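You operate a simulated robot arm through the tools that you are given. There is no shell and no other tool. Be economical: measure what you need, move in short steps, check, and stop when the job is done.

You are at the controls of a simulated robot arm. One attempt, no reset.

## Task
Dress the mop with the compound that the mop card names.
Fine: shield down before you start the buffer; put the bar back and stop the buffer with the red button.

The check looks at the end state, three seconds after you hand in, the way a careful person would. Anything else that was tipped, shoved, dropped, spilled or broken makes it a failure.

## Robot
A 7-joint arm with a two-finger parallel gripper, fixed in place. Base frame: the origin is at the foot of the arm, x ahead of it, y to its left, z up; the work surface is at about z = 4. Readings come in mm, rad, newtons and seconds.
With the tool pointing down near the work surface it reaches from about 220 to 580 mm from the base axis. Its first joint turns from -1.152 to 1.152 rad. Payload 2.5 kg.
The TCP is the grasp point between the finger pads, 23 mm short of the fingertips. In the tool frame z runs along the fingers and y along their closing line. Largest opening 94 mm; finger width 38, thickness 10; the body of the gripper, 54 by 96 mm, starts 39 mm behind the TCP.
Orientation is told as [roll, pitch, yaw] about the base's x, y, z axes, in that order, counted from this pose: with the fingers straight down and closing along the base's y, the tool's x points along the base's -x, its y along +y and its z along -z.

## Interface
- The arm moves only by the tool nudge_tool. Its argument "plan" is a list that holds one entry, the list of rows, each a list of 7 numbers: the turn, a rotation vector about the tool's x, y, z in rad, then the shift along the tool's x, y, z in mm, then the gripper command, from -1 (fully open) to 1 (shut), values between in proportion. In form: [[[wx, wy, wz, x, y, z, hand], ...]]. A call has 1 to 10 rows; each row shifts and turns the commanded pose from where the row before left it, along the tool's axes as they then stand. Rows are played at 5 a second. More than 50 mm and 0.15 rad between two rows, or a gripper value outside its range, and nothing of the call is played. A pose out of reach is approached as far as the arm can. The call stops where the force on the tool passes 40 N (or 10 N more than at its start, if that is more) or the arm is blocked; 0.2 s more then pass. The fingers move at their own pace (about 108 mm/s each) and stop on an object; they squeeze with about 39 N. The grip force told is the motor's: it shows also when the fingers shut on nothing. Time passes only in rows, and 0.2 s behind the last, so rows that do not move let the fingers close. The reply holds the time, the measured pose of the TCP, the force on the tool along the base axes, the opening and the grip force, in the units named above and with some noise.
- Cameras (640 x 400 px; columns grow to the right, rows downward): "scene" is fixed at [132.8, -416.2, 552.9]; the picture's right is [0.69, -0.72, 0.00], its down [-0.35, -0.33, -0.88] and it looks along [0.63, 0.61, -0.48] (base axes); focal length 222 px, centre (320, 200). "wrist" rides on the gripper at [86, 16, -75] in the tool frame; the picture's right is [-0.18, 0.98, 0.00], its down [-0.58, -0.11, -0.81] and it looks along [-0.79, -0.15, 0.59] (tool axes); focal length 243 px, centre (320, 200). There is no depth. A picture from a camera that has moved, and an enlarged one, comes with that camera's place and axes in the base frame and with its lens.
- grab_frame(camera): a new picture of that camera. The clock stands still meanwhile.
- inspect(camera, box): a new picture of the part [left, top, right, bottom] of that camera's present view, enlarged. The clock stands still meanwhile.
- job_done(): hands the job in; it is judged then, once.

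Go step by step. Nothing tells you positions but the pictures and the camera data: compare them with the known pose of the tool, close in by small moves and look again before you grip or let go. The budget is 120 turns and 68 pictures, counting those below and the enlarged ones. Unless the task says otherwise, let go and move clear before handing in, and close with one line.

The tools are called after ">>>" as name(argument=value, ...) on one line, values as JSON. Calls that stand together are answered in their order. nudge_tool: Moves the arm, as the interface text tells. Its arguments: {"type":"object","properties":{"plan":{"type":"array"}},"required":["plan"]} The other tools are called the same way: grab_frame (camera) takes a picture; inspect (camera, box) takes an enlarged picture of a part of a camera's view; job_done () hands the job in.

At the start:

```text
t: 0.0
eef_pos: [338.5, 2.6, 470.3]
orientation: [-0.002, 0.001, -0.002]
ft_force: [0.3, 0.2, -0.1]
width: 94.3
finger_force: 0.1
```

scene: 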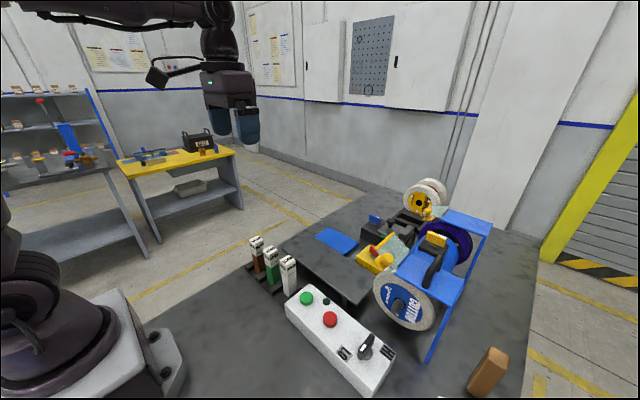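
wrist: 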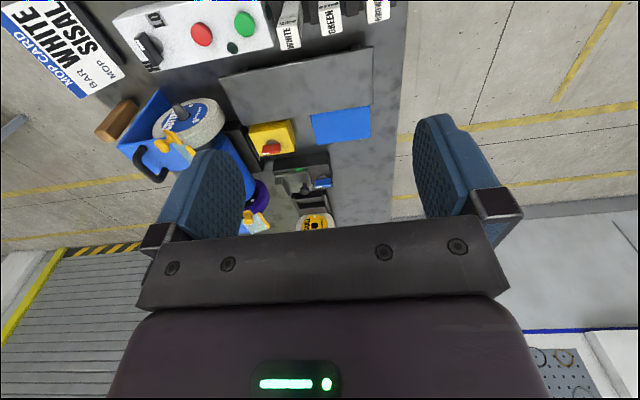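

I see a buffer with a blue shield frame, a control box with green and red buttons, a selector, three bars and a mop card. I'll look closer first.

>>> inspect(camera="wrist", box=[0, 0, 320, 200])

>>> inspect(camera="scene", box=[230, 170, 550, 400])

>>> inspect(camera="scene", box=[350, 170, 510, 270])

```text
2.00 times, centred on (160, 100) of wrist
camera zoom: at [250.6, 17.9, 545.6], right [0.19, 0.98, 0.0], down [0.58, -0.11, 0.81], along [0.79, -0.15, -0.59], focal length 485 px, centre (640, 400)
```

zoom: 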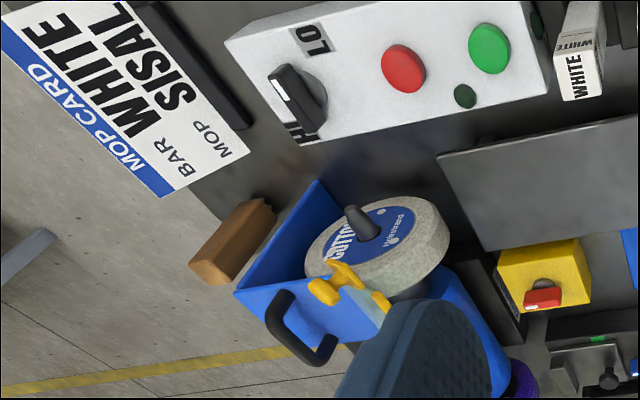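

```text
1.74 times, centred on (390, 285) of scene
camera zoom: at [132.8, -416.2, 552.9], right [0.69, -0.72, 0.0], down [-0.35, -0.33, -0.88], along [0.63, 0.61, -0.48], focal length 386 px, centre (198, 52)
```

zoom: 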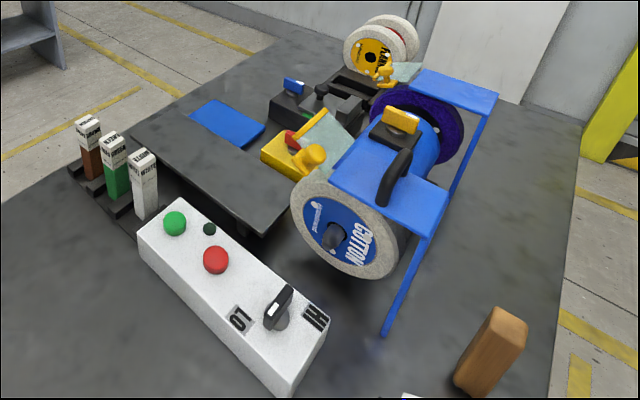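

```text
4.00 times, centred on (430, 220) of scene
camera zoom: at [132.8, -416.2, 552.9], right [0.69, -0.72, 0.0], down [-0.35, -0.33, -0.88], along [0.63, 0.61, -0.48], focal length 887 px, centre (-120, 120)
```

zoom: 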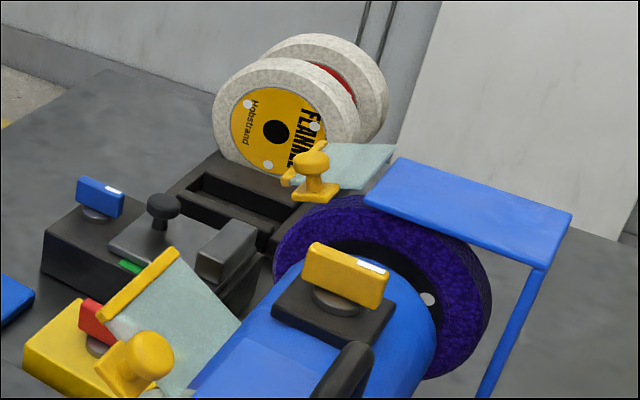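

The card reads: bar WHITE, mop SISAL. I'll move the wrist camera over the right side to see the buffer and wheels better.

>>> nudge_tool(plan=[[[0, 0, 0, 8, -45, 0, -1], [0, 0, 0, 8, -45, 0, -1], [0, 0, 0, 8, -45, 0, -1], [0, 0, 0, 8, -45, 0, -1], [0, 0, 0, 8, -45, 0, -1], [0, 0, 0, 0, 0, 0, -1]]])

>>> grab_frame(camera="wrist")

```text
t: 1.4
eef_pos: [296.6, -224.5, 470.4]
orientation: [-0.001, 0.001, -0.003]
ft_force: [-0.4, -0.2, 0.0]
width: 94.1
finger_force: 0.0
```

```text
62 pictures are left
camera wrist: at [208.7, -207.6, 545.0], right [0.19, 0.98, 0.0], down [0.58, -0.11, 0.81], along [0.79, -0.15, -0.59], focal length 243 px, centre (320, 200)
```

wrist: 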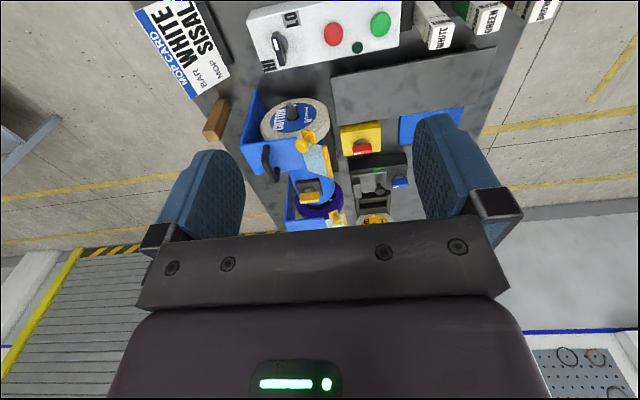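

>>> inspect(camera="wrist", box=[200, 80, 440, 230])

>>> inspect(camera="wrist", box=[230, 0, 550, 140])

```text
2.67 times, centred on (320, 155) of wrist
camera zoom: at [208.7, -207.6, 545.0], right [0.19, 0.98, 0.0], down [0.58, -0.11, 0.81], along [0.79, -0.15, -0.59], focal length 647 px, centre (320, 320)
```

zoom: 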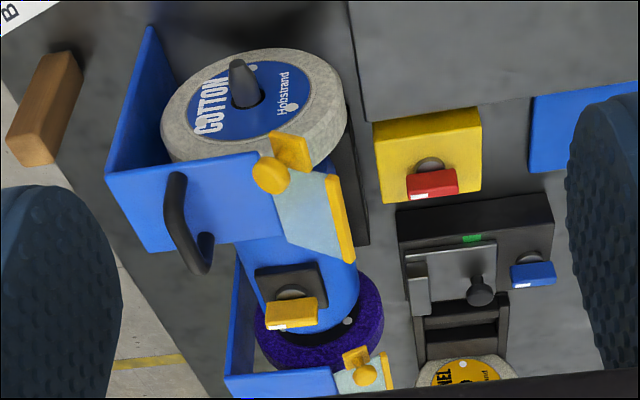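

```text
2.00 times, centred on (390, 70) of wrist
camera zoom: at [208.7, -207.6, 545.0], right [0.19, 0.98, 0.0], down [0.58, -0.11, 0.81], along [0.79, -0.15, -0.59], focal length 485 px, centre (180, 460)
```

zoom: 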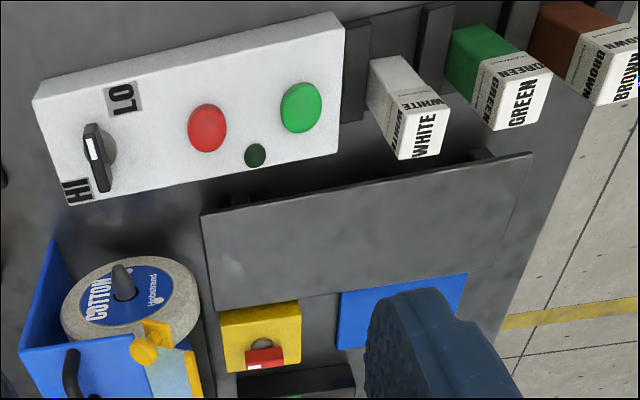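

I'll tilt the camera downward to read the entire card, and the bars and panel.

>>> nudge_tool(plan=[[[0, 0.14, 0, 0, -40, 0, -1], [0, 0.14, 0, 0, -30, 0, -1], [0, 0.14, 0, 0, -30, 0, -1], [0, 0, 0, 0, 0, 0, -1]]])

>>> grab_frame(camera="wrist")

```text
t: 2.4
eef_pos: [295.5, -313.4, 470.1]
orientation: [0.001, 0.375, -0.003]
ft_force: [-0.2, -0.2, -0.5]
width: 93.7
finger_force: 0.1
out of reach, approached as far as the arm can: row 3
```

```text
59 pictures are left
camera wrist: at [242.5, -297.6, 571.2], right [0.17, 0.98, -0.07], down [0.84, -0.11, 0.54], along [0.52, -0.15, -0.84], focal length 243 px, centre (320, 200)
```

wrist: 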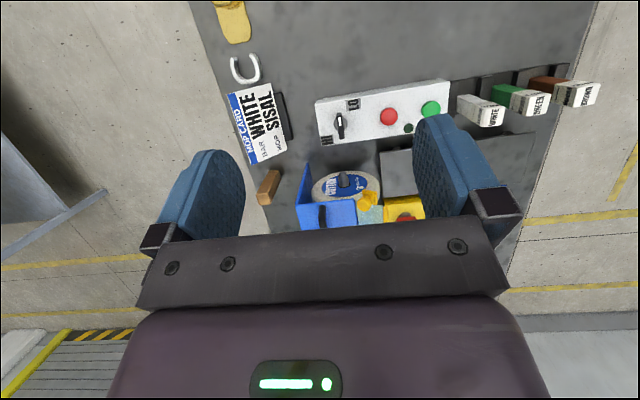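

>>> inspect(camera="wrist", box=[190, 0, 450, 230])

```text
1.74 times, centred on (320, 115) of wrist
camera zoom: at [242.5, -297.6, 571.2], right [0.17, 0.98, -0.07], down [0.84, -0.11, 0.54], along [0.52, -0.15, -0.84], focal length 422 px, centre (320, 348)
```

zoom: 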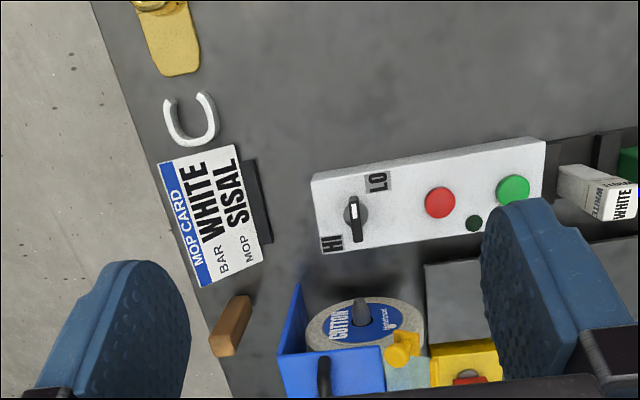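

Now a look at the rear part of the buffer from further forward.

>>> nudge_tool(plan=[[[0, -0.14, 0, 0, 40, 0, -1], [0, -0.14, 0, -30, 40, 0, -1], [0, -0.1, 0, -40, 40, 0, -1], [0, 0, 0, -40, 30, 0, -1], [0, 0, 0, -40, 20, 0, -1], [0, 0, 0, -30, 0, 0, -1], [0, 0, 0, 0, 0, 0, -1]]])

>>> grab_frame(camera="wrist")

```text
refused: row 3 steps farther than a row can; nothing moved
```

```text
57 pictures are left
camera wrist: at [242.5, -297.6, 571.2], right [0.17, 0.98, -0.07], down [0.84, -0.11, 0.54], along [0.52, -0.15, -0.84], focal length 243 px, centre (320, 200)
```

wrist: 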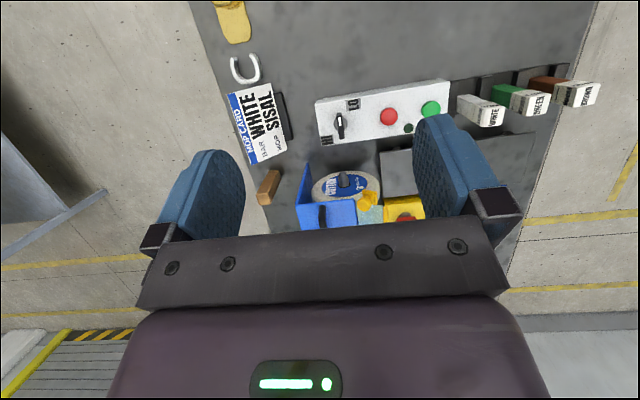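

The step was too long; I'll repeat it with shorter rows.

>>> nudge_tool(plan=[[[0, -0.14, 0, 0, 40, 0, -1], [0, -0.14, 0, -25, 40, 0, -1], [0, -0.1, 0, -30, 35, 0, -1], [0, 0, 0, -40, 25, 0, -1], [0, 0, 0, -40, 20, 0, -1], [0, 0, 0, -40, 0, 0, -1], [0, 0, 0, 0, 0, 0, -1]]])

```text
t: 4.0
eef_pos: [469.8, -154.7, 453.4]
orientation: [0.003, 0.04, -0.001]
ft_force: [0.0, -0.1, -0.3]
width: 94.0
finger_force: 0.2
```

>>> grab_frame(camera="wrist")

>>> inspect(camera="wrist", box=[150, 20, 410, 230])

```text
56 pictures are left
camera wrist: at [386.7, -137.3, 531.6], right [0.19, 0.98, -0.01], down [0.61, -0.11, 0.78], along [0.77, -0.15, -0.62], focal length 243 px, centre (320, 200)
```

wrist: 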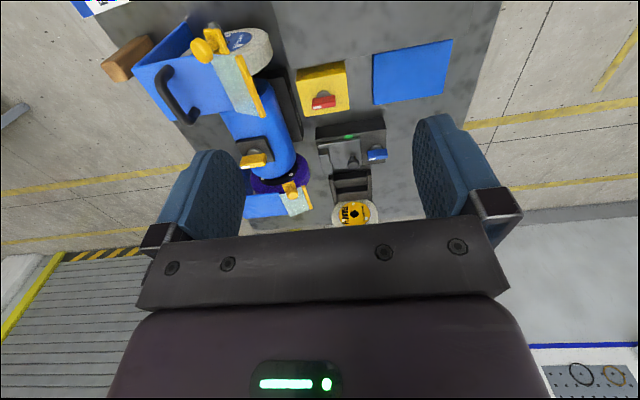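

```text
1.90 times, centred on (280, 125) of wrist
camera zoom: at [386.7, -137.3, 531.6], right [0.19, 0.98, -0.01], down [0.61, -0.11, 0.78], along [0.77, -0.15, -0.62], focal length 462 px, centre (396, 343)
```

zoom: 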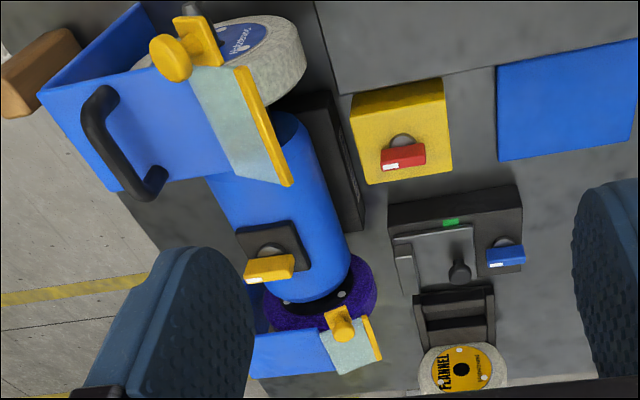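

>>> inspect(camera="scene", box=[350, 210, 470, 350])

>>> inspect(camera="scene", box=[390, 170, 500, 260])

>>> inspect(camera="scene", box=[230, 220, 400, 400])

```text
2.86 times, centred on (410, 280) of scene
camera zoom: at [132.8, -416.2, 552.9], right [0.69, -0.72, 0.0], down [-0.35, -0.33, -0.88], along [0.63, 0.61, -0.48], focal length 634 px, centre (63, -29)
```

zoom: 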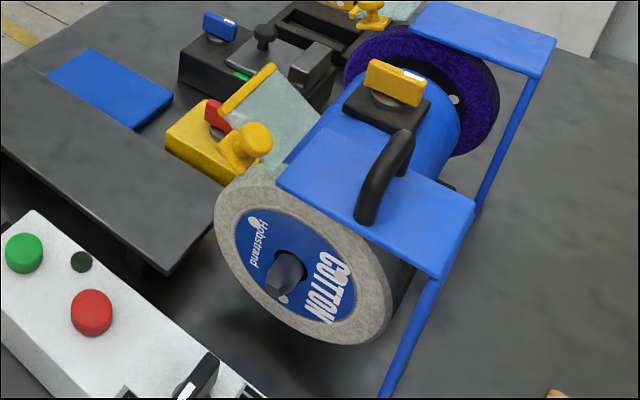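

```text
4.44 times, centred on (445, 215) of scene
camera zoom: at [132.8, -416.2, 552.9], right [0.69, -0.72, 0.0], down [-0.35, -0.33, -0.88], along [0.63, 0.61, -0.48], focal length 985 px, centre (-236, 133)
```

zoom: 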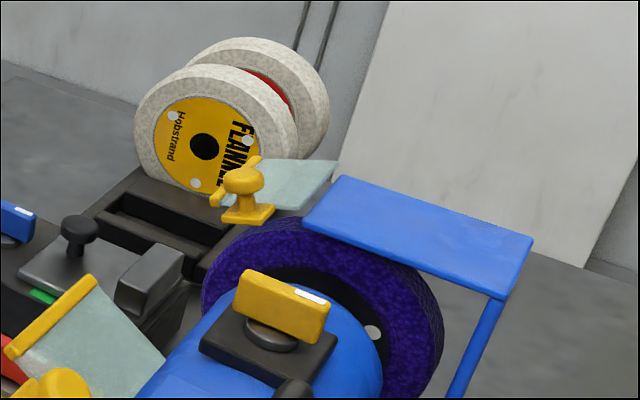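

```text
2.22 times, centred on (315, 310) of scene
camera zoom: at [132.8, -416.2, 552.9], right [0.69, -0.72, 0.0], down [-0.35, -0.33, -0.88], along [0.63, 0.61, -0.48], focal length 493 px, centre (331, -44)
```

zoom: 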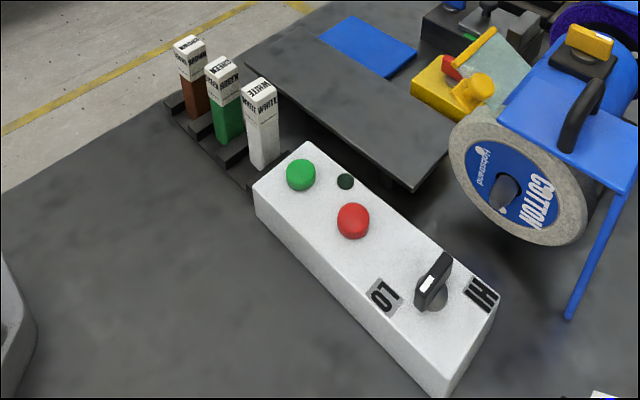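

Front wheel reads COTTON, the card says SISAL. The rear purple wheel has no visible label yet. I'll step to the left and yaw the camera to view the buffer from its open (+y) side.

>>> nudge_tool(plan=[[[0, -0.04, 0, 0, 40, 25, -1], [0, 0, 0, 0, 40, 25, -1], [0, 0, 0, 0, 40, 25, -1], [0, 0, 0.15, 0, 0, 15, -1], [0, 0, 0.15, 0, 0, 0, -1], [0, 0, 0.15, 0, 0, 0, -1], [0, 0, 0.15, 0, 0, 0, -1], [0, 0, 0.15, 0, 0, 0, -1], [0, 0, 0.15, 0, 0, 0, -1], [0, 0, 0, 0, 0, 0, -1]]])

```text
t: 6.2
eef_pos: [469.2, -33.5, 363.5]
orientation: [-0.001, 0.001, -0.904]
ft_force: [0.4, 1.0, 0.8]
width: 94.2
finger_force: 0.0
```

>>> grab_frame(camera="wrist")

>>> inspect(camera="wrist", box=[180, 0, 480, 220])

```text
51 pictures are left
camera wrist: at [428.5, 44.6, 439.6], right [0.89, 0.46, 0.0], down [0.27, -0.52, 0.81], along [0.37, -0.71, -0.59], focal length 243 px, centre (320, 200)
```

wrist: 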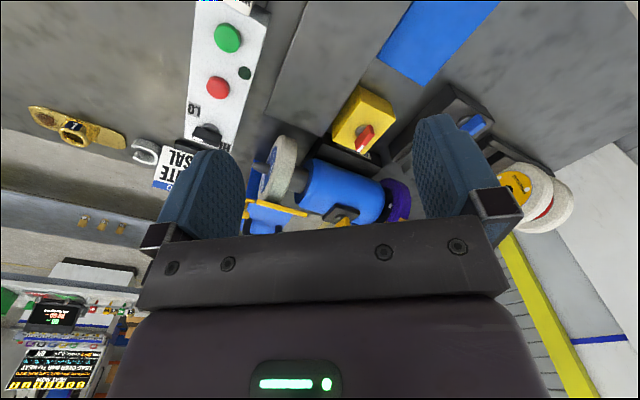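

```text
1.82 times, centred on (330, 110) of wrist
camera zoom: at [428.5, 44.6, 439.6], right [0.89, 0.46, 0.0], down [0.27, -0.52, 0.81], along [0.37, -0.71, -0.59], focal length 441 px, centre (302, 364)
```

zoom: 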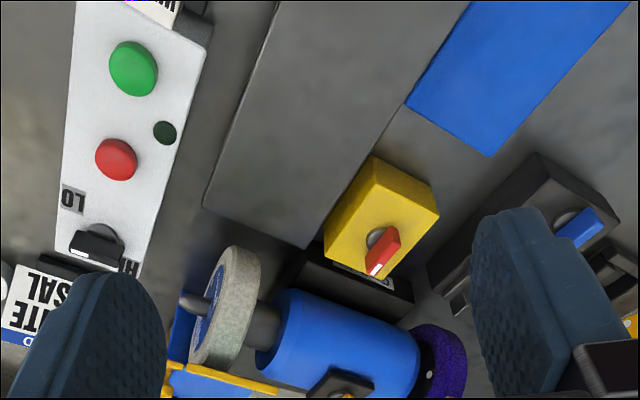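

>>> inspect(camera="wrist", box=[310, 120, 400, 176])

>>> inspect(camera="wrist", box=[370, 150, 420, 230])

```text
7.11 times, centred on (355, 148) of wrist
camera zoom: at [428.5, 44.6, 439.6], right [0.89, 0.46, 0.0], down [0.27, -0.52, 0.81], along [0.37, -0.71, -0.59], focal length 1725 px, centre (71, 570)
```

zoom: 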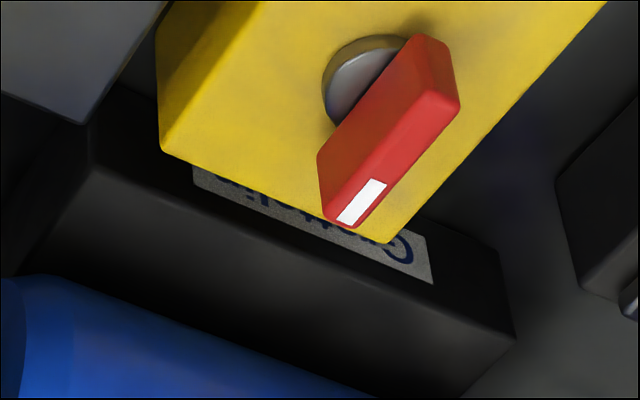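

```text
5.00 times, centred on (395, 190) of wrist
camera zoom: at [428.5, 44.6, 439.6], right [0.89, 0.46, 0.0], down [0.27, -0.52, 0.81], along [0.37, -0.71, -0.59], focal length 1213 px, centre (-55, 250)
```

zoom: 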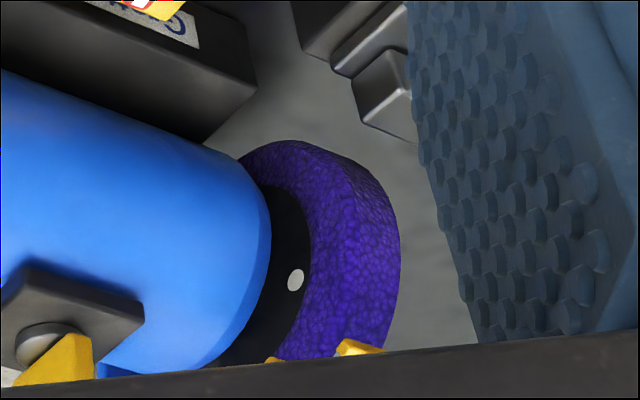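

>>> inspect(camera="wrist", box=[490, 150, 580, 240])

>>> inspect(camera="wrist", box=[130, 100, 230, 200])

```text
4.44 times, centred on (535, 195) of wrist
camera zoom: at [428.5, 44.6, 439.6], right [0.89, 0.46, 0.0], down [0.27, -0.52, 0.81], along [0.37, -0.71, -0.59], focal length 1078 px, centre (-636, 222)
```

zoom: 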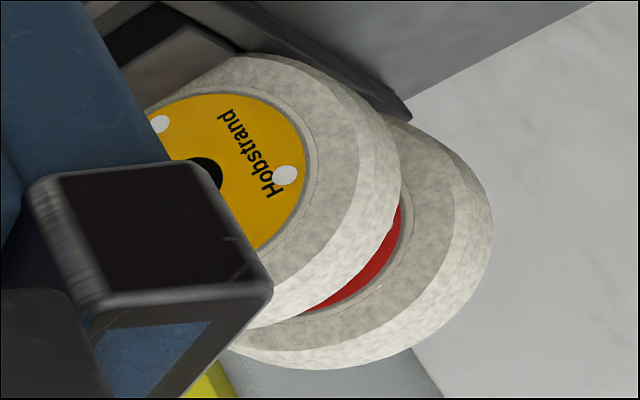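

```text
4.00 times, centred on (180, 150) of wrist
camera zoom: at [428.5, 44.6, 439.6], right [0.89, 0.46, 0.0], down [0.27, -0.52, 0.81], along [0.37, -0.71, -0.59], focal length 970 px, centre (880, 400)
```

zoom: 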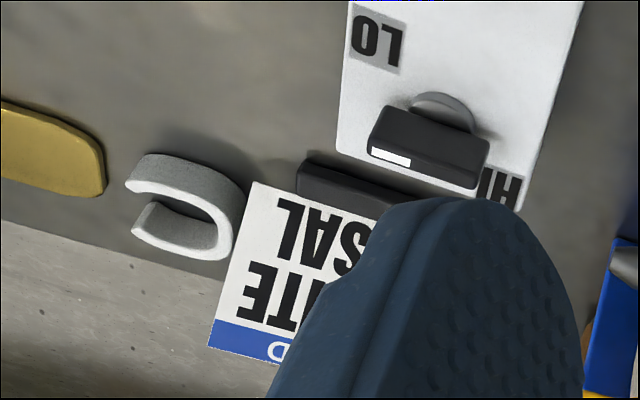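

The only mop on a spindle within reach is the front COTTON one. The purple wheel looks like an abrasive wheel, and its shield is up (edge about z 238). I'll go closer to the front shield to measure it.

>>> nudge_tool(plan=[[[0, 0, -0.15, 0, 0, -10, -1], [0, 0, -0.15, 0, 0, -10, -1], [0, 0, -0.15, 0, 0, -10, -1], [0, 0, -0.15, 0, 0, -10, -1], [0, 0, -0.15, 0, 0, -10, -1], [0, 0, -0.15, 0, 0, 0, -1], [0, 0, 0, 10, -48, 0, -1], [0, 0, 0, 20, -45, 0, -1], [0, 0, 0, 20, -45, 0, -1], [0, 0, 0, 20, -45, 0, -1]]])

>>> nudge_tool(plan=[[[0, 0, 0, 10, -45, 0, -1], [0, 0, 0, 20, -30, 0, -1], [0, 0, 0, 0, 0, 0, -1]]])

>>> inspect(camera="wrist", box=[200, 20, 440, 230])

```text
t: 8.4
eef_pos: [399.7, -216.3, 414.2]
orientation: [0.002, 0.001, -0.001]
ft_force: [-0.9, 0.7, 0.5]
width: 93.7
finger_force: 0.0
```

```text
t: 9.2
eef_pos: [367.0, -291.4, 414.6]
orientation: [0.0, 0.002, -0.002]
ft_force: [-0.2, 0.1, -0.5]
width: 94.2
finger_force: 0.2
```

```text
1.90 times, centred on (320, 125) of wrist
camera zoom: at [281.0, -276.4, 489.7], right [0.19, 0.98, 0.0], down [0.58, -0.11, 0.81], along [0.79, -0.15, -0.59], focal length 462 px, centre (320, 343)
```

zoom: 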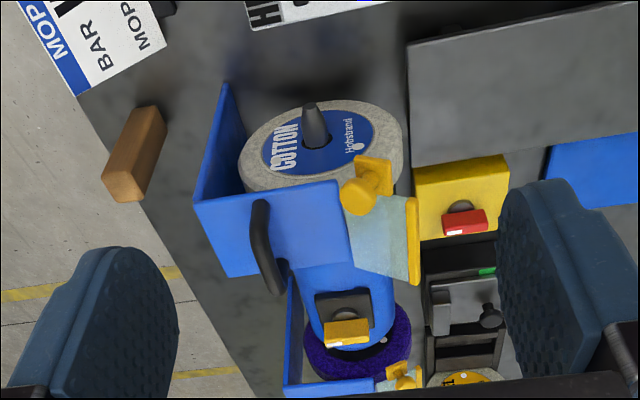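

The shield's glass hinges at about (y -301, z 212) and its yellow edge stands raised at (x 455–533, y -256, z 253). I'll shut the fingers and go above that edge to push it down.

>>> nudge_tool(plan=[[[0, 0, 0, -30, 20, 0, 1], [0, 0, 0, -40, 20, 0, 1], [0, 0, 0, -40, 5, 15, 1], [0, 0, 0, -16, -1, 40, 1], [0, 0, 0, 0, 0, 40, 1], [0, 0, 0, 0, 0, 0, 1]]])

>>> inspect(camera="scene", box=[350, 190, 470, 310])

```text
t: 10.6
eef_pos: [494.1, -245.3, 319.4]
orientation: [-0.001, 0.001, -0.003]
ft_force: [0.7, 0.3, 0.3]
width: 0.2
finger_force: 39.0
```

```text
3.33 times, centred on (410, 250) of scene
camera zoom: at [132.8, -416.2, 552.9], right [0.69, -0.72, 0.0], down [-0.35, -0.33, -0.88], along [0.63, 0.61, -0.48], focal length 739 px, centre (20, 33)
```

zoom: 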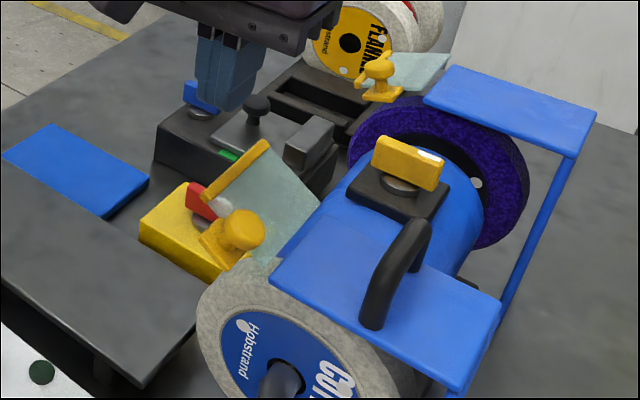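

Fingertips line up above the yellow edge. Now lowering gently onto it.

>>> nudge_tool(plan=[[[0, 0, 0, 0, -5, 20, 1], [0, 0, 0, 0, 0, 15, 1], [0, 0, 0, 0, 0, 12, 1], [0, 0, 0, 0, 0, 12, 1], [0, 0, 0, 0, 0, 12, 1], [0, 0, 0, 0, 0, 0, 1]]])

>>> inspect(camera="scene", box=[350, 190, 470, 310])

```text
t: 12.0
eef_pos: [495.1, -251.3, 247.6]
orientation: [0.0, 0.0, -0.003]
ft_force: [-1.1, -0.3, 0.2]
width: 0.0
finger_force: 39.4
```

```text
3.33 times, centred on (410, 250) of scene
camera zoom: at [132.8, -416.2, 552.9], right [0.69, -0.72, 0.0], down [-0.35, -0.33, -0.88], along [0.63, 0.61, -0.48], focal length 739 px, centre (20, 33)
```

zoom: 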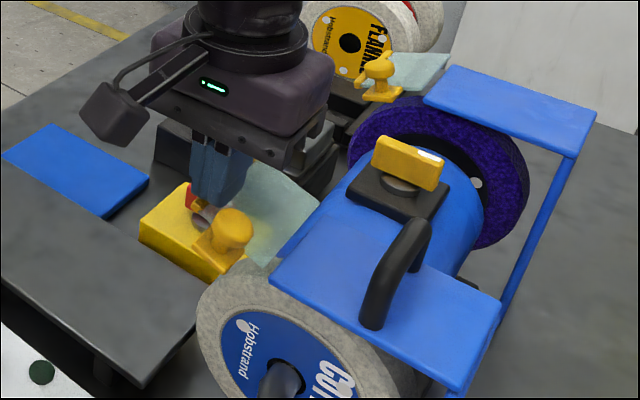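

The shield is swinging down with almost no force. Continuing.

>>> nudge_tool(plan=[[[0, 0, 0, 0, 0, 10, 1], [0, 0, 0, 0, 0, 10, 1], [0, 0, 0, 0, 0, 10, 1], [0, 0, 0, 0, 0, 8, 1], [0, 0, 0, 0, 0, 0, 1]]])

>>> inspect(camera="scene", box=[350, 190, 470, 310])

```text
t: 13.2
eef_pos: [497.1, -249.9, 212.3]
orientation: [0.001, -0.011, 0.002]
ft_force: [18.2, 16.0, 22.5]
width: 0.1
finger_force: 38.8
```

```text
3.33 times, centred on (410, 250) of scene
camera zoom: at [132.8, -416.1, 553.0], right [0.69, -0.72, 0.0], down [-0.35, -0.33, -0.88], along [0.63, 0.61, -0.48], focal length 739 px, centre (20, 33)
```

zoom: 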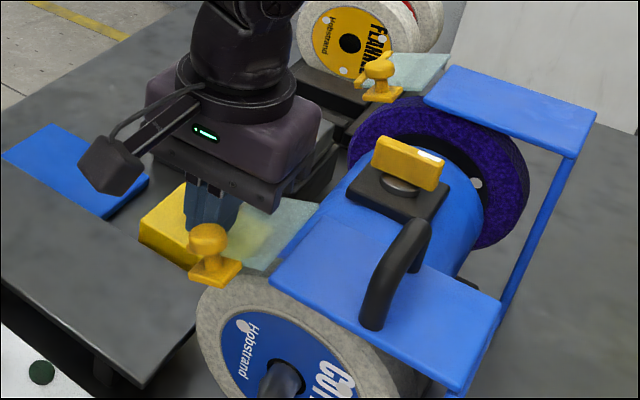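

Resistance appears. I'll back up and see where the shield rests.

>>> nudge_tool(plan=[[[0, 0, 0, 0, 0, -15, 1], [0, 0, 0, 0, 10, -30, 1], [0, 0, 0, 20, 30, -35, 1], [0, 0, 0, 40, 0, -20, 1], [0, 0, 0, 45, 0, 0, 1], [0, 0, 0, 30, -30, 0, 1], [0, 0, 0, 0, 0, 0, 1]]])

>>> inspect(camera="scene", box=[350, 190, 470, 310])

>>> inspect(camera="wrist", box=[200, 20, 440, 230])

```text
refused: row 3 steps farther than a row can; nothing moved
```

```text
3.33 times, centred on (410, 250) of scene
camera zoom: at [132.8, -416.1, 553.0], right [0.69, -0.72, 0.0], down [-0.35, -0.33, -0.88], along [0.63, 0.61, -0.48], focal length 739 px, centre (20, 33)
```

zoom: 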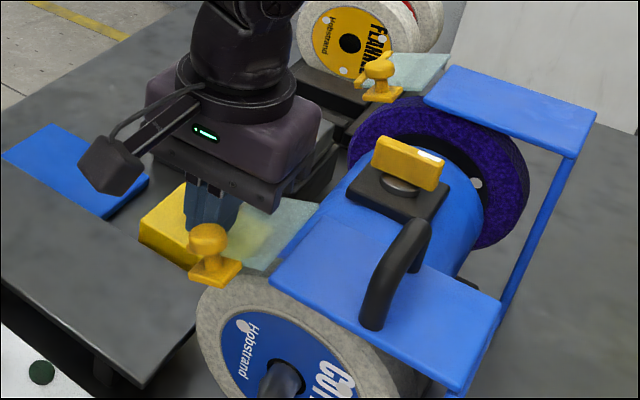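

```text
1.90 times, centred on (320, 125) of wrist
camera zoom: at [410.3, -234.7, 287.4], right [0.18, 0.98, 0.0], down [0.57, -0.11, 0.81], along [0.8, -0.15, -0.58], focal length 462 px, centre (320, 343)
```

zoom: 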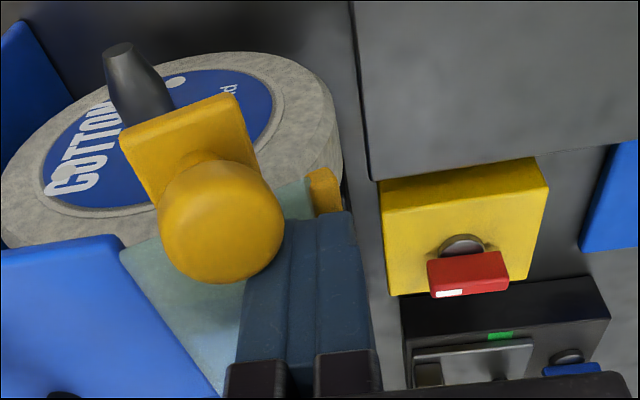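

The fingers touch the knob. I'll lift, shift away from the knob in x, and look.

>>> nudge_tool(plan=[[[0, 0, 0, -3, 0, -15, 1], [0, 0, 0, -10, 5, -20, 1], [0, 0, 0, -6, 3, -10, 1], [0, 0, 0, 0, 0, 0, 1]]])

>>> inspect(camera="wrist", box=[200, 20, 440, 230])

```text
t: 14.2
eef_pos: [513.5, -244.6, 254.8]
orientation: [-0.002, 0.001, -0.003]
ft_force: [0.7, 0.8, 0.0]
width: 0.1
finger_force: 38.9
```

```text
1.90 times, centred on (320, 125) of wrist
camera zoom: at [426.8, -228.7, 330.8], right [0.19, 0.98, 0.0], down [0.58, -0.11, 0.8], along [0.79, -0.15, -0.59], focal length 462 px, centre (320, 343)
```

zoom: 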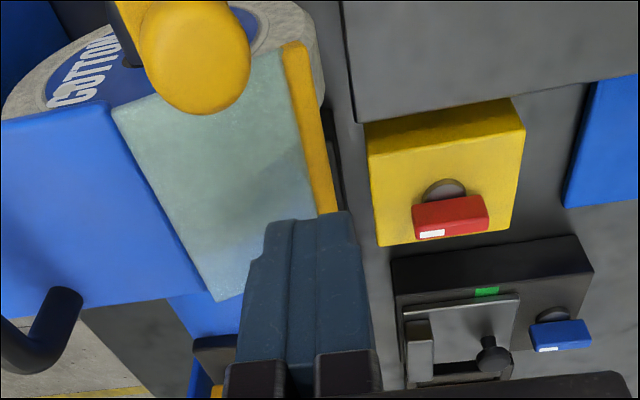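

Shield rests about 20° below horizontal. I'll push it further from this clear position.

>>> nudge_tool(plan=[[[0, 0, 0, 0, -5, 20, 1], [0, 0, 0, 0, 0, 18, 1], [0, 0, 0, 0, 0, 8, 1], [0, 0, 0, 0, 0, 8, 1], [0, 0, 0, 0, 0, 8, 1], [0, 0, 0, 0, 0, 0, 1]]])

>>> inspect(camera="wrist", box=[200, 20, 440, 230])

```text
t: 15.2
eef_pos: [513.8, -250.4, 213.1]
orientation: [-0.002, -0.004, -0.005]
ft_force: [-8.0, 4.8, 11.9]
width: 0.1
finger_force: 38.7
stopped in row 4: the force on the tool passed its limit (the readings are from after the stop); the commanded pose is now the measured one
```

```text
1.90 times, centred on (320, 125) of wrist
camera zoom: at [427.0, -233.7, 288.4], right [0.19, 0.98, 0.0], down [0.58, -0.11, 0.81], along [0.79, -0.15, -0.59], focal length 462 px, centre (320, 343)
```

zoom: 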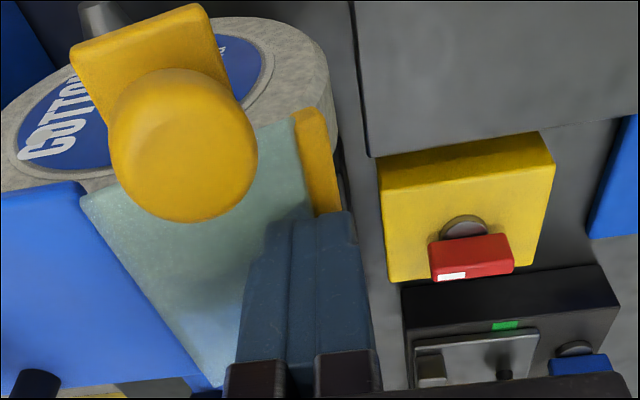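

The shield stops at the same height both times (edge about z 190), so it's on its down stop and stays there. Next, lift off and go to the control box to press green.

>>> nudge_tool(plan=[[[0, 0, 0, 0, 0, -30, -1], [0, 0, 0, 0, 10, -45, -1], [0, 0, 0, 45, 10, 0, -1], [0, 0, 0, 45, 15, 0, -1], [0, 0, 0, 45, 20, 0, -1], [0, 0, 0, 10, 0, 20, -1], [0, 0, 0, 0, 0, 0, -1]]])

>>> inspect(camera="scene", box=[220, 190, 480, 390])

>>> grab_frame(camera="wrist")

```text
t: 16.8
eef_pos: [370.2, -194.0, 265.8]
orientation: [-0.002, -0.004, -0.006]
ft_force: [-0.2, 0.3, 0.0]
width: 94.0
finger_force: 0.0
```

```text
2.00 times, centred on (350, 290) of scene
camera zoom: at [132.8, -416.2, 552.9], right [0.69, -0.72, 0.0], down [-0.35, -0.33, -0.88], along [0.63, 0.61, -0.48], focal length 443 px, centre (260, 20)
```

zoom: 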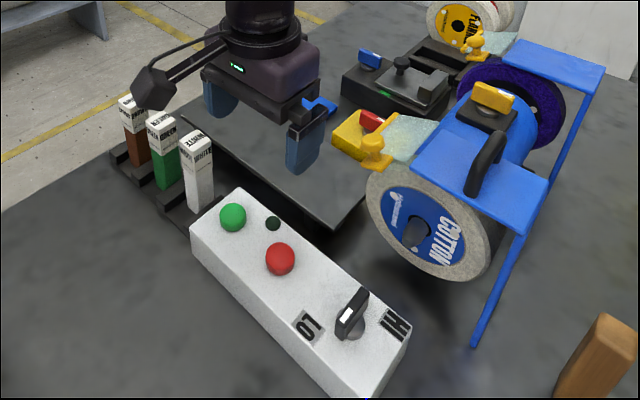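

```text
36 pictures are left
camera wrist: at [282.3, -177.6, 340.4], right [0.19, 0.98, 0.0], down [0.58, -0.11, 0.81], along [0.79, -0.15, -0.59], focal length 243 px, centre (320, 200)
```

wrist: 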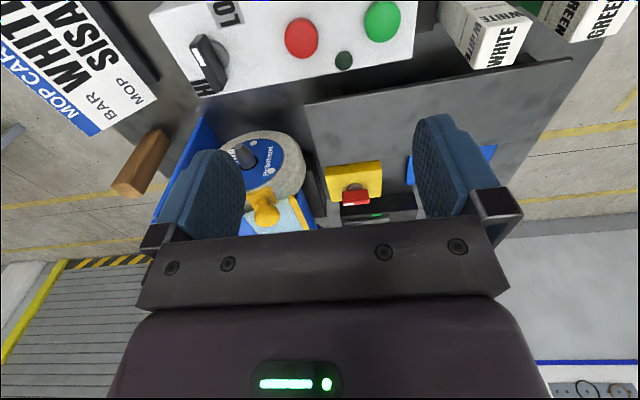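

Green is at about (369, -139, 82). I'll press it with the left (+y) open finger, keeping the gripper body well clear of the bars (white bar top about (376, -68, 153)).

>>> nudge_tool(plan=[[[0, 0, 0, 0, 3, 45, -1], [0, 0, 0, 0, 0, 45, -1], [0, 0, 0, 0, 0, 40, -1], [0, 0, 0, 0, 0, 15, -1], [0, 0, 0, 0, 0, 8, -1], [0, 0, 0, 0, 0, 5, -1], [0, 0, 0, 0, 0, 5, -1], [0, 0, 0, 0, 0, 5, -1]]])

```text
t: 18.6
eef_pos: [369.6, -192.3, 97.8]
orientation: [-0.003, -0.003, -0.003]
ft_force: [1.1, -0.1, 0.1]
width: 93.9
finger_force: 0.0
```

>>> nudge_tool(plan=[[[0, 0, 0, 0, 0, 4, -1], [0, 0, 0, 0, 0, 4, -1], [0, 0, 0, 0, 0, 4, -1]]])

>>> inspect(camera="scene", box=[280, 250, 400, 370])

```text
t: 19.4
eef_pos: [370.0, -191.8, 86.3]
orientation: [-0.001, -0.002, -0.001]
ft_force: [-6.7, 2.3, 22.4]
width: 94.1
finger_force: 0.1
```

```text
3.33 times, centred on (340, 310) of scene
camera zoom: at [132.7, -416.1, 552.9], right [0.69, -0.72, 0.0], down [-0.35, -0.33, -0.88], along [0.63, 0.61, -0.48], focal length 739 px, centre (253, -167)
```

zoom: 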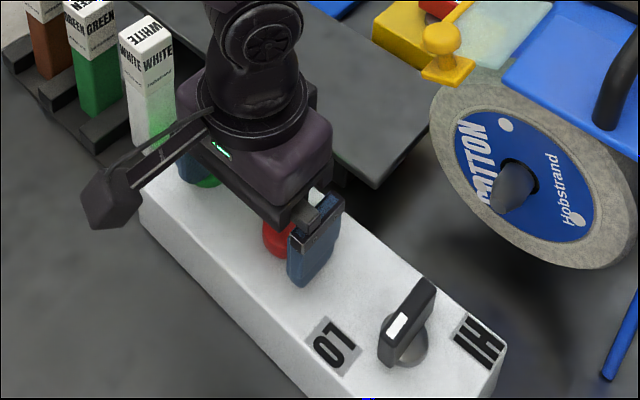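

The wheel has begun turning and the lamp glows green: the buffer runs. Now I raise, and yaw the gripper a quarter turn to close along x on the white bar.

>>> nudge_tool(plan=[[[0, 0, 0, 0, 0, -30, -1], [0, 0, 0, 0, 0, -45, -1], [0, 0, 0, 0, 0, -45, -1], [0, 0, 0, 0, 0, -45, -1], [0, 0, 0.15, 0, 0, 0, -1], [0, 0, 0.15, 0, 0, 0, -1], [0, 0, 0.15, 0, 0, 0, -1], [0, 0, 0.15, 0, 0, 0, -1], [0, 0, 0.15, 0, 0, 0, -1], [0, 0, 0.15, 0, 0, 0, -1]]])

>>> nudge_tool(plan=[[[0, 0, 0.15, 0, 0, 0, -1], [0, 0, 0.15, 0, 0, 0, -1], [0, 0, 0.15, 0, 0, 0, -1], [0, 0, 0.15, 0, 0, 0, -1], [0, 0, 0.071, 0, 0, 0, -1], [0, 0, 0, 45, 0, 0, -1], [0, 0, 0, 45, 3, 0, -1], [0, 0, 0, 34, 3, 0, -1], [0, 0, 0, 0, 0, 0, -1]]])

>>> grab_frame(camera="wrist")

>>> inspect(camera="scene", box=[220, 190, 480, 390])

```text
t: 21.6
eef_pos: [370.2, -192.3, 251.2]
orientation: [0.0, -0.004, -0.906]
ft_force: [-0.4, -0.2, -0.7]
width: 94.1
finger_force: 0.1
```

```text
t: 23.6
eef_pos: [374.7, -67.0, 249.8]
orientation: [0.003, -0.001, -1.572]
ft_force: [-0.1, 0.1, -0.6]
width: 93.8
finger_force: 0.0
```

```text
34 pictures are left
camera wrist: at [390.8, 18.9, 325.4], right [0.98, -0.19, 0.0], down [-0.11, -0.58, 0.81], along [-0.15, -0.79, -0.59], focal length 243 px, centre (320, 200)
```

wrist: 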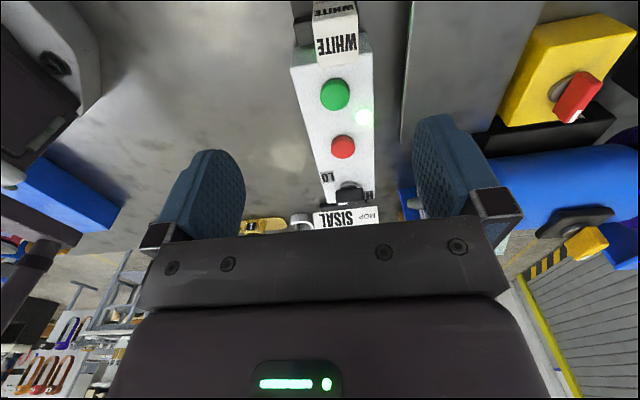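

```text
2.00 times, centred on (350, 290) of scene
camera zoom: at [132.8, -416.2, 552.9], right [0.69, -0.72, 0.0], down [-0.35, -0.33, -0.88], along [0.63, 0.61, -0.48], focal length 443 px, centre (260, 20)
```

zoom: 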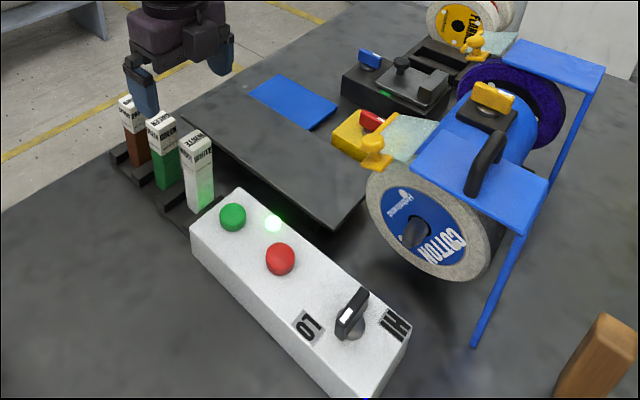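

Lamp is lit. This view puts the white bar's top at about (389, -49, 150); I'll centre over it, lower a little and recheck.

>>> nudge_tool(plan=[[[0, 0, 0, 17, 14, 20, -1], [0, 0, 0, 0, 0, 20, -1], [0, 0, 0, 0, 0, 0, -1]]])

>>> grab_frame(camera="wrist")

>>> inspect(camera="scene", box=[230, 210, 330, 310])

```text
t: 24.4
eef_pos: [388.2, -49.8, 211.0]
orientation: [0.004, -0.002, -1.572]
ft_force: [-1.0, 0.8, 0.0]
width: 94.0
finger_force: 0.1
```

```text
32 pictures are left
camera wrist: at [404.9, 35.2, 285.3], right [0.98, -0.19, 0.0], down [-0.11, -0.58, 0.81], along [-0.15, -0.79, -0.59], focal length 243 px, centre (320, 200)
```

wrist: 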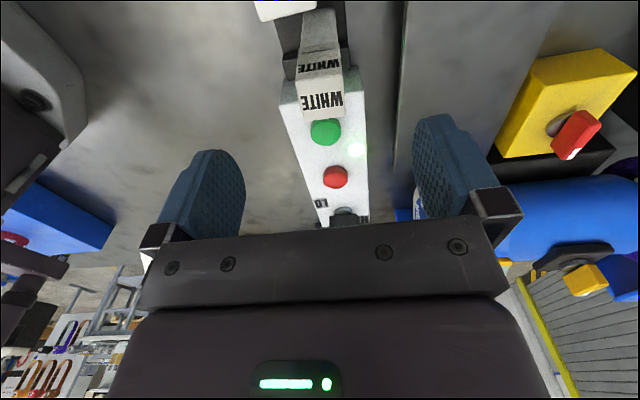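

```text
4.00 times, centred on (280, 260) of scene
camera zoom: at [132.8, -416.2, 552.9], right [0.69, -0.72, 0.0], down [-0.35, -0.33, -0.88], along [0.63, 0.61, -0.48], focal length 887 px, centre (480, -40)
```

zoom: 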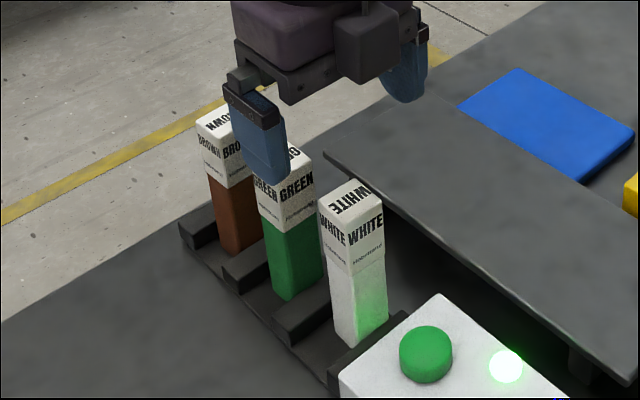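

Proper closest-point triangulation gives the bar top at about (386.5, -57, 137). I'll centre there and descend to grip about 25 mm below the top.

>>> nudge_tool(plan=[[[0, 0, 0, -7, -1, 10, -1], [0, 0, 0, 0, 0, 20, -1], [0, 0, 0, 0, 0, 20, -1], [0, 0, 0, 0, 0, 0, -1]]])

>>> grab_frame(camera="wrist")

>>> inspect(camera="scene", box=[230, 210, 330, 310])

```text
t: 25.4
eef_pos: [387.6, -57.0, 160.3]
orientation: [0.004, -0.002, -1.572]
ft_force: [-0.3, 0.7, -0.4]
width: 94.2
finger_force: 0.1
```

```text
30 pictures are left
camera wrist: at [404.2, 28.3, 235.4], right [0.98, -0.19, 0.0], down [-0.11, -0.58, 0.81], along [-0.15, -0.79, -0.59], focal length 243 px, centre (320, 200)
```

wrist: 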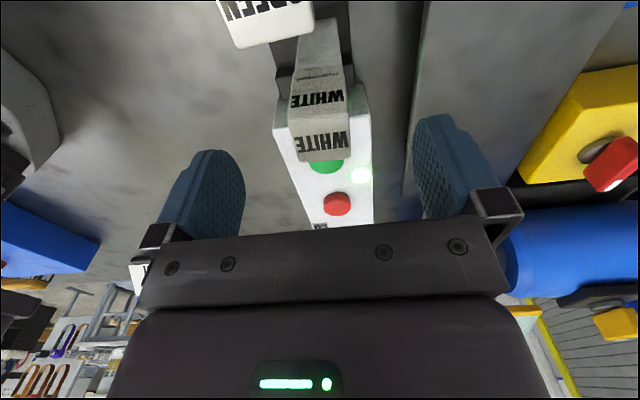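

```text
4.00 times, centred on (280, 260) of scene
camera zoom: at [132.8, -416.2, 552.9], right [0.69, -0.72, 0.0], down [-0.35, -0.33, -0.88], along [0.63, 0.61, -0.48], focal length 887 px, centre (480, -40)
```

zoom: 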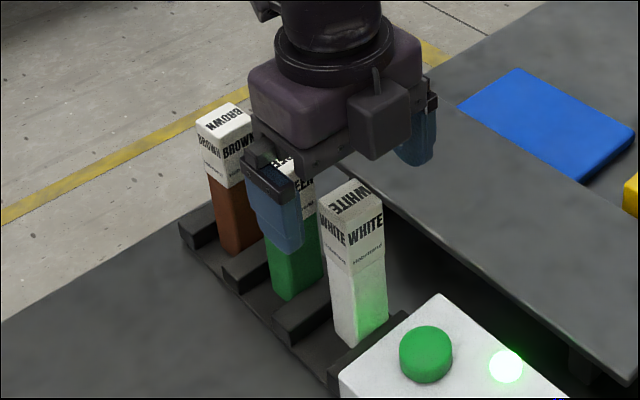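

Alignment is within about 2 mm. Descend and close on the white bar.

>>> nudge_tool(plan=[[[0, 0, 0, 1, 0, 15, -1], [0, 0, 0, 0, 0, 15, -1], [0, 0, 0, 0, 0, 16, -1], [0, 0, 0, 0, 0, 0, 0], [0, 0, 0, 0, 0, 0, 0.5], [0, 0, 0, 0, 0, 0, 1], [0, 0, 0, 0, 0, 0, 1]]])

```text
t: 27.0
eef_pos: [388.5, -56.2, 114.0]
orientation: [0.002, 0.0, -1.572]
ft_force: [0.4, -0.5, -0.1]
width: 30.9
finger_force: 39.1
```

Gripped (31 mm wide). Lifting straight up.

>>> nudge_tool(plan=[[[0, 0, 0, 0, 0, -20, 1], [0, 0, 0, 0, 0, -40, 1], [0, 0, 0, 0, 0, -45, 1], [0, 0, 0, 0, 0, -45, 1], [0, 0, 0, 0, 0, -40, 1], [0, 0, 0, 0, 0, 0, 1]]])

>>> inspect(camera="scene", box=[220, 130, 480, 330])

```text
t: 28.4
eef_pos: [387.3, -56.8, 304.7]
orientation: [0.001, -0.002, -1.573]
ft_force: [0.8, -0.6, -2.5]
width: 30.7
finger_force: 39.1
```

```text
2.00 times, centred on (350, 230) of scene
camera zoom: at [132.8, -416.2, 552.9], right [0.69, -0.72, 0.0], down [-0.35, -0.33, -0.88], along [0.63, 0.61, -0.48], focal length 443 px, centre (260, 140)
```

zoom: 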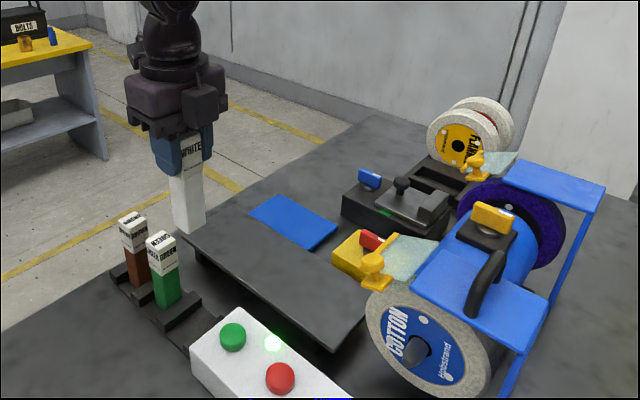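

The bar is held upright, about 110 mm reaching below the TCP. I'll tilt the tool 0.52 rad so the bar's end points at the wheel, and go to a stand-off beside it.

>>> nudge_tool(plan=[[[0, -0.13, 0, 0, 0, 0, 1], [0, -0.13, 0, 0, 0, 0, 1], [0, -0.13, 0, 0, 0, 0, 1], [0, -0.13, 0, 0, 0, 0, 1], [0, 0, 0, -6.5, 29, 25, 1], [0, 0, 0, -6.5, 29, 25, 1], [0, 0, 0, -6.5, 29, 25, 1], [0, 0, 0, -6.5, 30, 25, 1], [0, 0, 0, 0, 0, 0, 1]]])

>>> grab_frame(camera="wrist")

>>> inspect(camera="scene", box=[340, 180, 480, 330])

```text
t: 30.4
eef_pos: [505.6, -128.9, 230.9]
orientation: [0.002, -0.521, -1.574]
ft_force: [-0.4, -0.4, -2.0]
width: 30.6
finger_force: 39.1
```

```text
27 pictures are left
camera wrist: at [521.8, -17.4, 253.1], right [0.98, -0.16, 0.09], down [-0.11, -0.1, 0.99], along [-0.15, -0.98, -0.12], focal length 243 px, centre (320, 200)
```

wrist: 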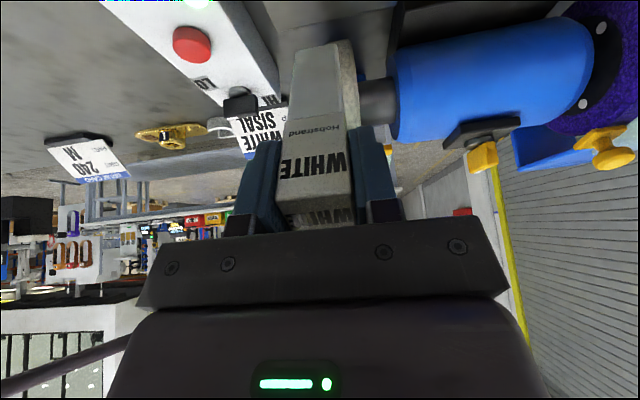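

```text
2.67 times, centred on (410, 255) of scene
camera zoom: at [132.8, -416.2, 552.9], right [0.69, -0.72, 0.0], down [-0.35, -0.33, -0.88], along [0.63, 0.61, -0.48], focal length 591 px, centre (80, 53)
```

zoom: 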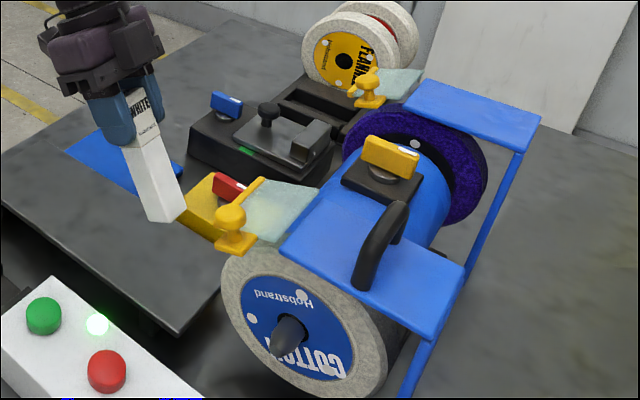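

The bar end aims at the wheel's front rim in x (wheel about x 488–520). I'll lower and close in to about 8 mm away.

>>> nudge_tool(plan=[[[0, 0, 0, -9, 0, 12, 1], [0, 0, 0, -9, 0, 12, 1], [0, 0, 0, -8.5, -1, 12, 1], [0, 0, 0, 0, 0, 0, 1]]])

>>> inspect(camera="scene", box=[350, 210, 450, 310])

>>> inspect(camera="wrist", box=[240, 0, 480, 150])

```text
t: 31.4
eef_pos: [504.1, -170.7, 213.4]
orientation: [0.003, -0.523, -1.572]
ft_force: [0.4, 0.5, -1.1]
width: 30.8
finger_force: 39.1
```

```text
4.00 times, centred on (400, 260) of scene
camera zoom: at [132.8, -416.2, 552.9], right [0.69, -0.72, 0.0], down [-0.35, -0.33, -0.88], along [0.63, 0.61, -0.48], focal length 887 px, centre (0, -40)
```

zoom: 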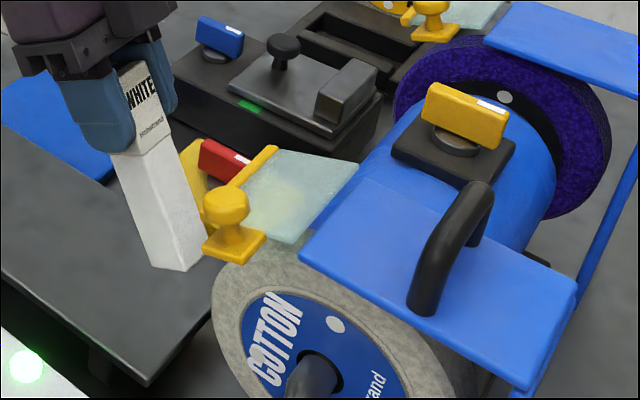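

```text
2.67 times, centred on (360, 75) of wrist
camera zoom: at [520.2, -58.8, 235.4], right [0.98, -0.16, 0.09], down [-0.11, -0.1, 0.99], along [-0.15, -0.98, -0.12], focal length 647 px, centre (213, 533)
```

zoom: 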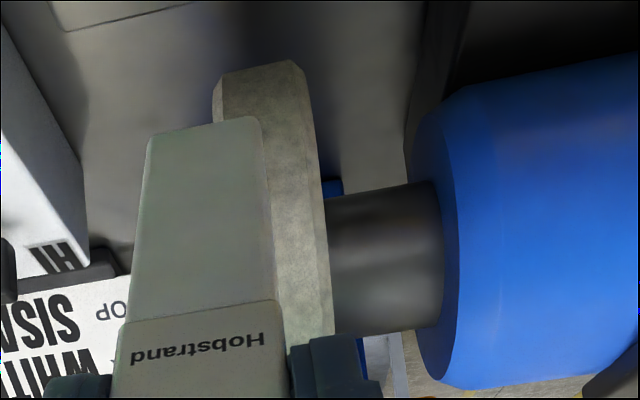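

The wheel's rim spans x about 501–535, so I'll shift +13 mm in x, then close in with small steps watching force.

>>> nudge_tool(plan=[[[0, 0, 0, 0, 13, 0, 1], [0, 0, 0, -2.6, 0, 1.5, 1], [0, 0, 0, -1.7, 0, 1, 1], [0, 0, 0, -1.7, 0, 1, 1], [0, 0, 0, 0, 0, 0, 1]]])

```text
t: 32.6
eef_pos: [517.8, -176.7, 214.1]
orientation: [0.005, -0.523, -1.575]
ft_force: [-0.3, -1.1, -1.4]
width: 30.6
finger_force: 39.0
```

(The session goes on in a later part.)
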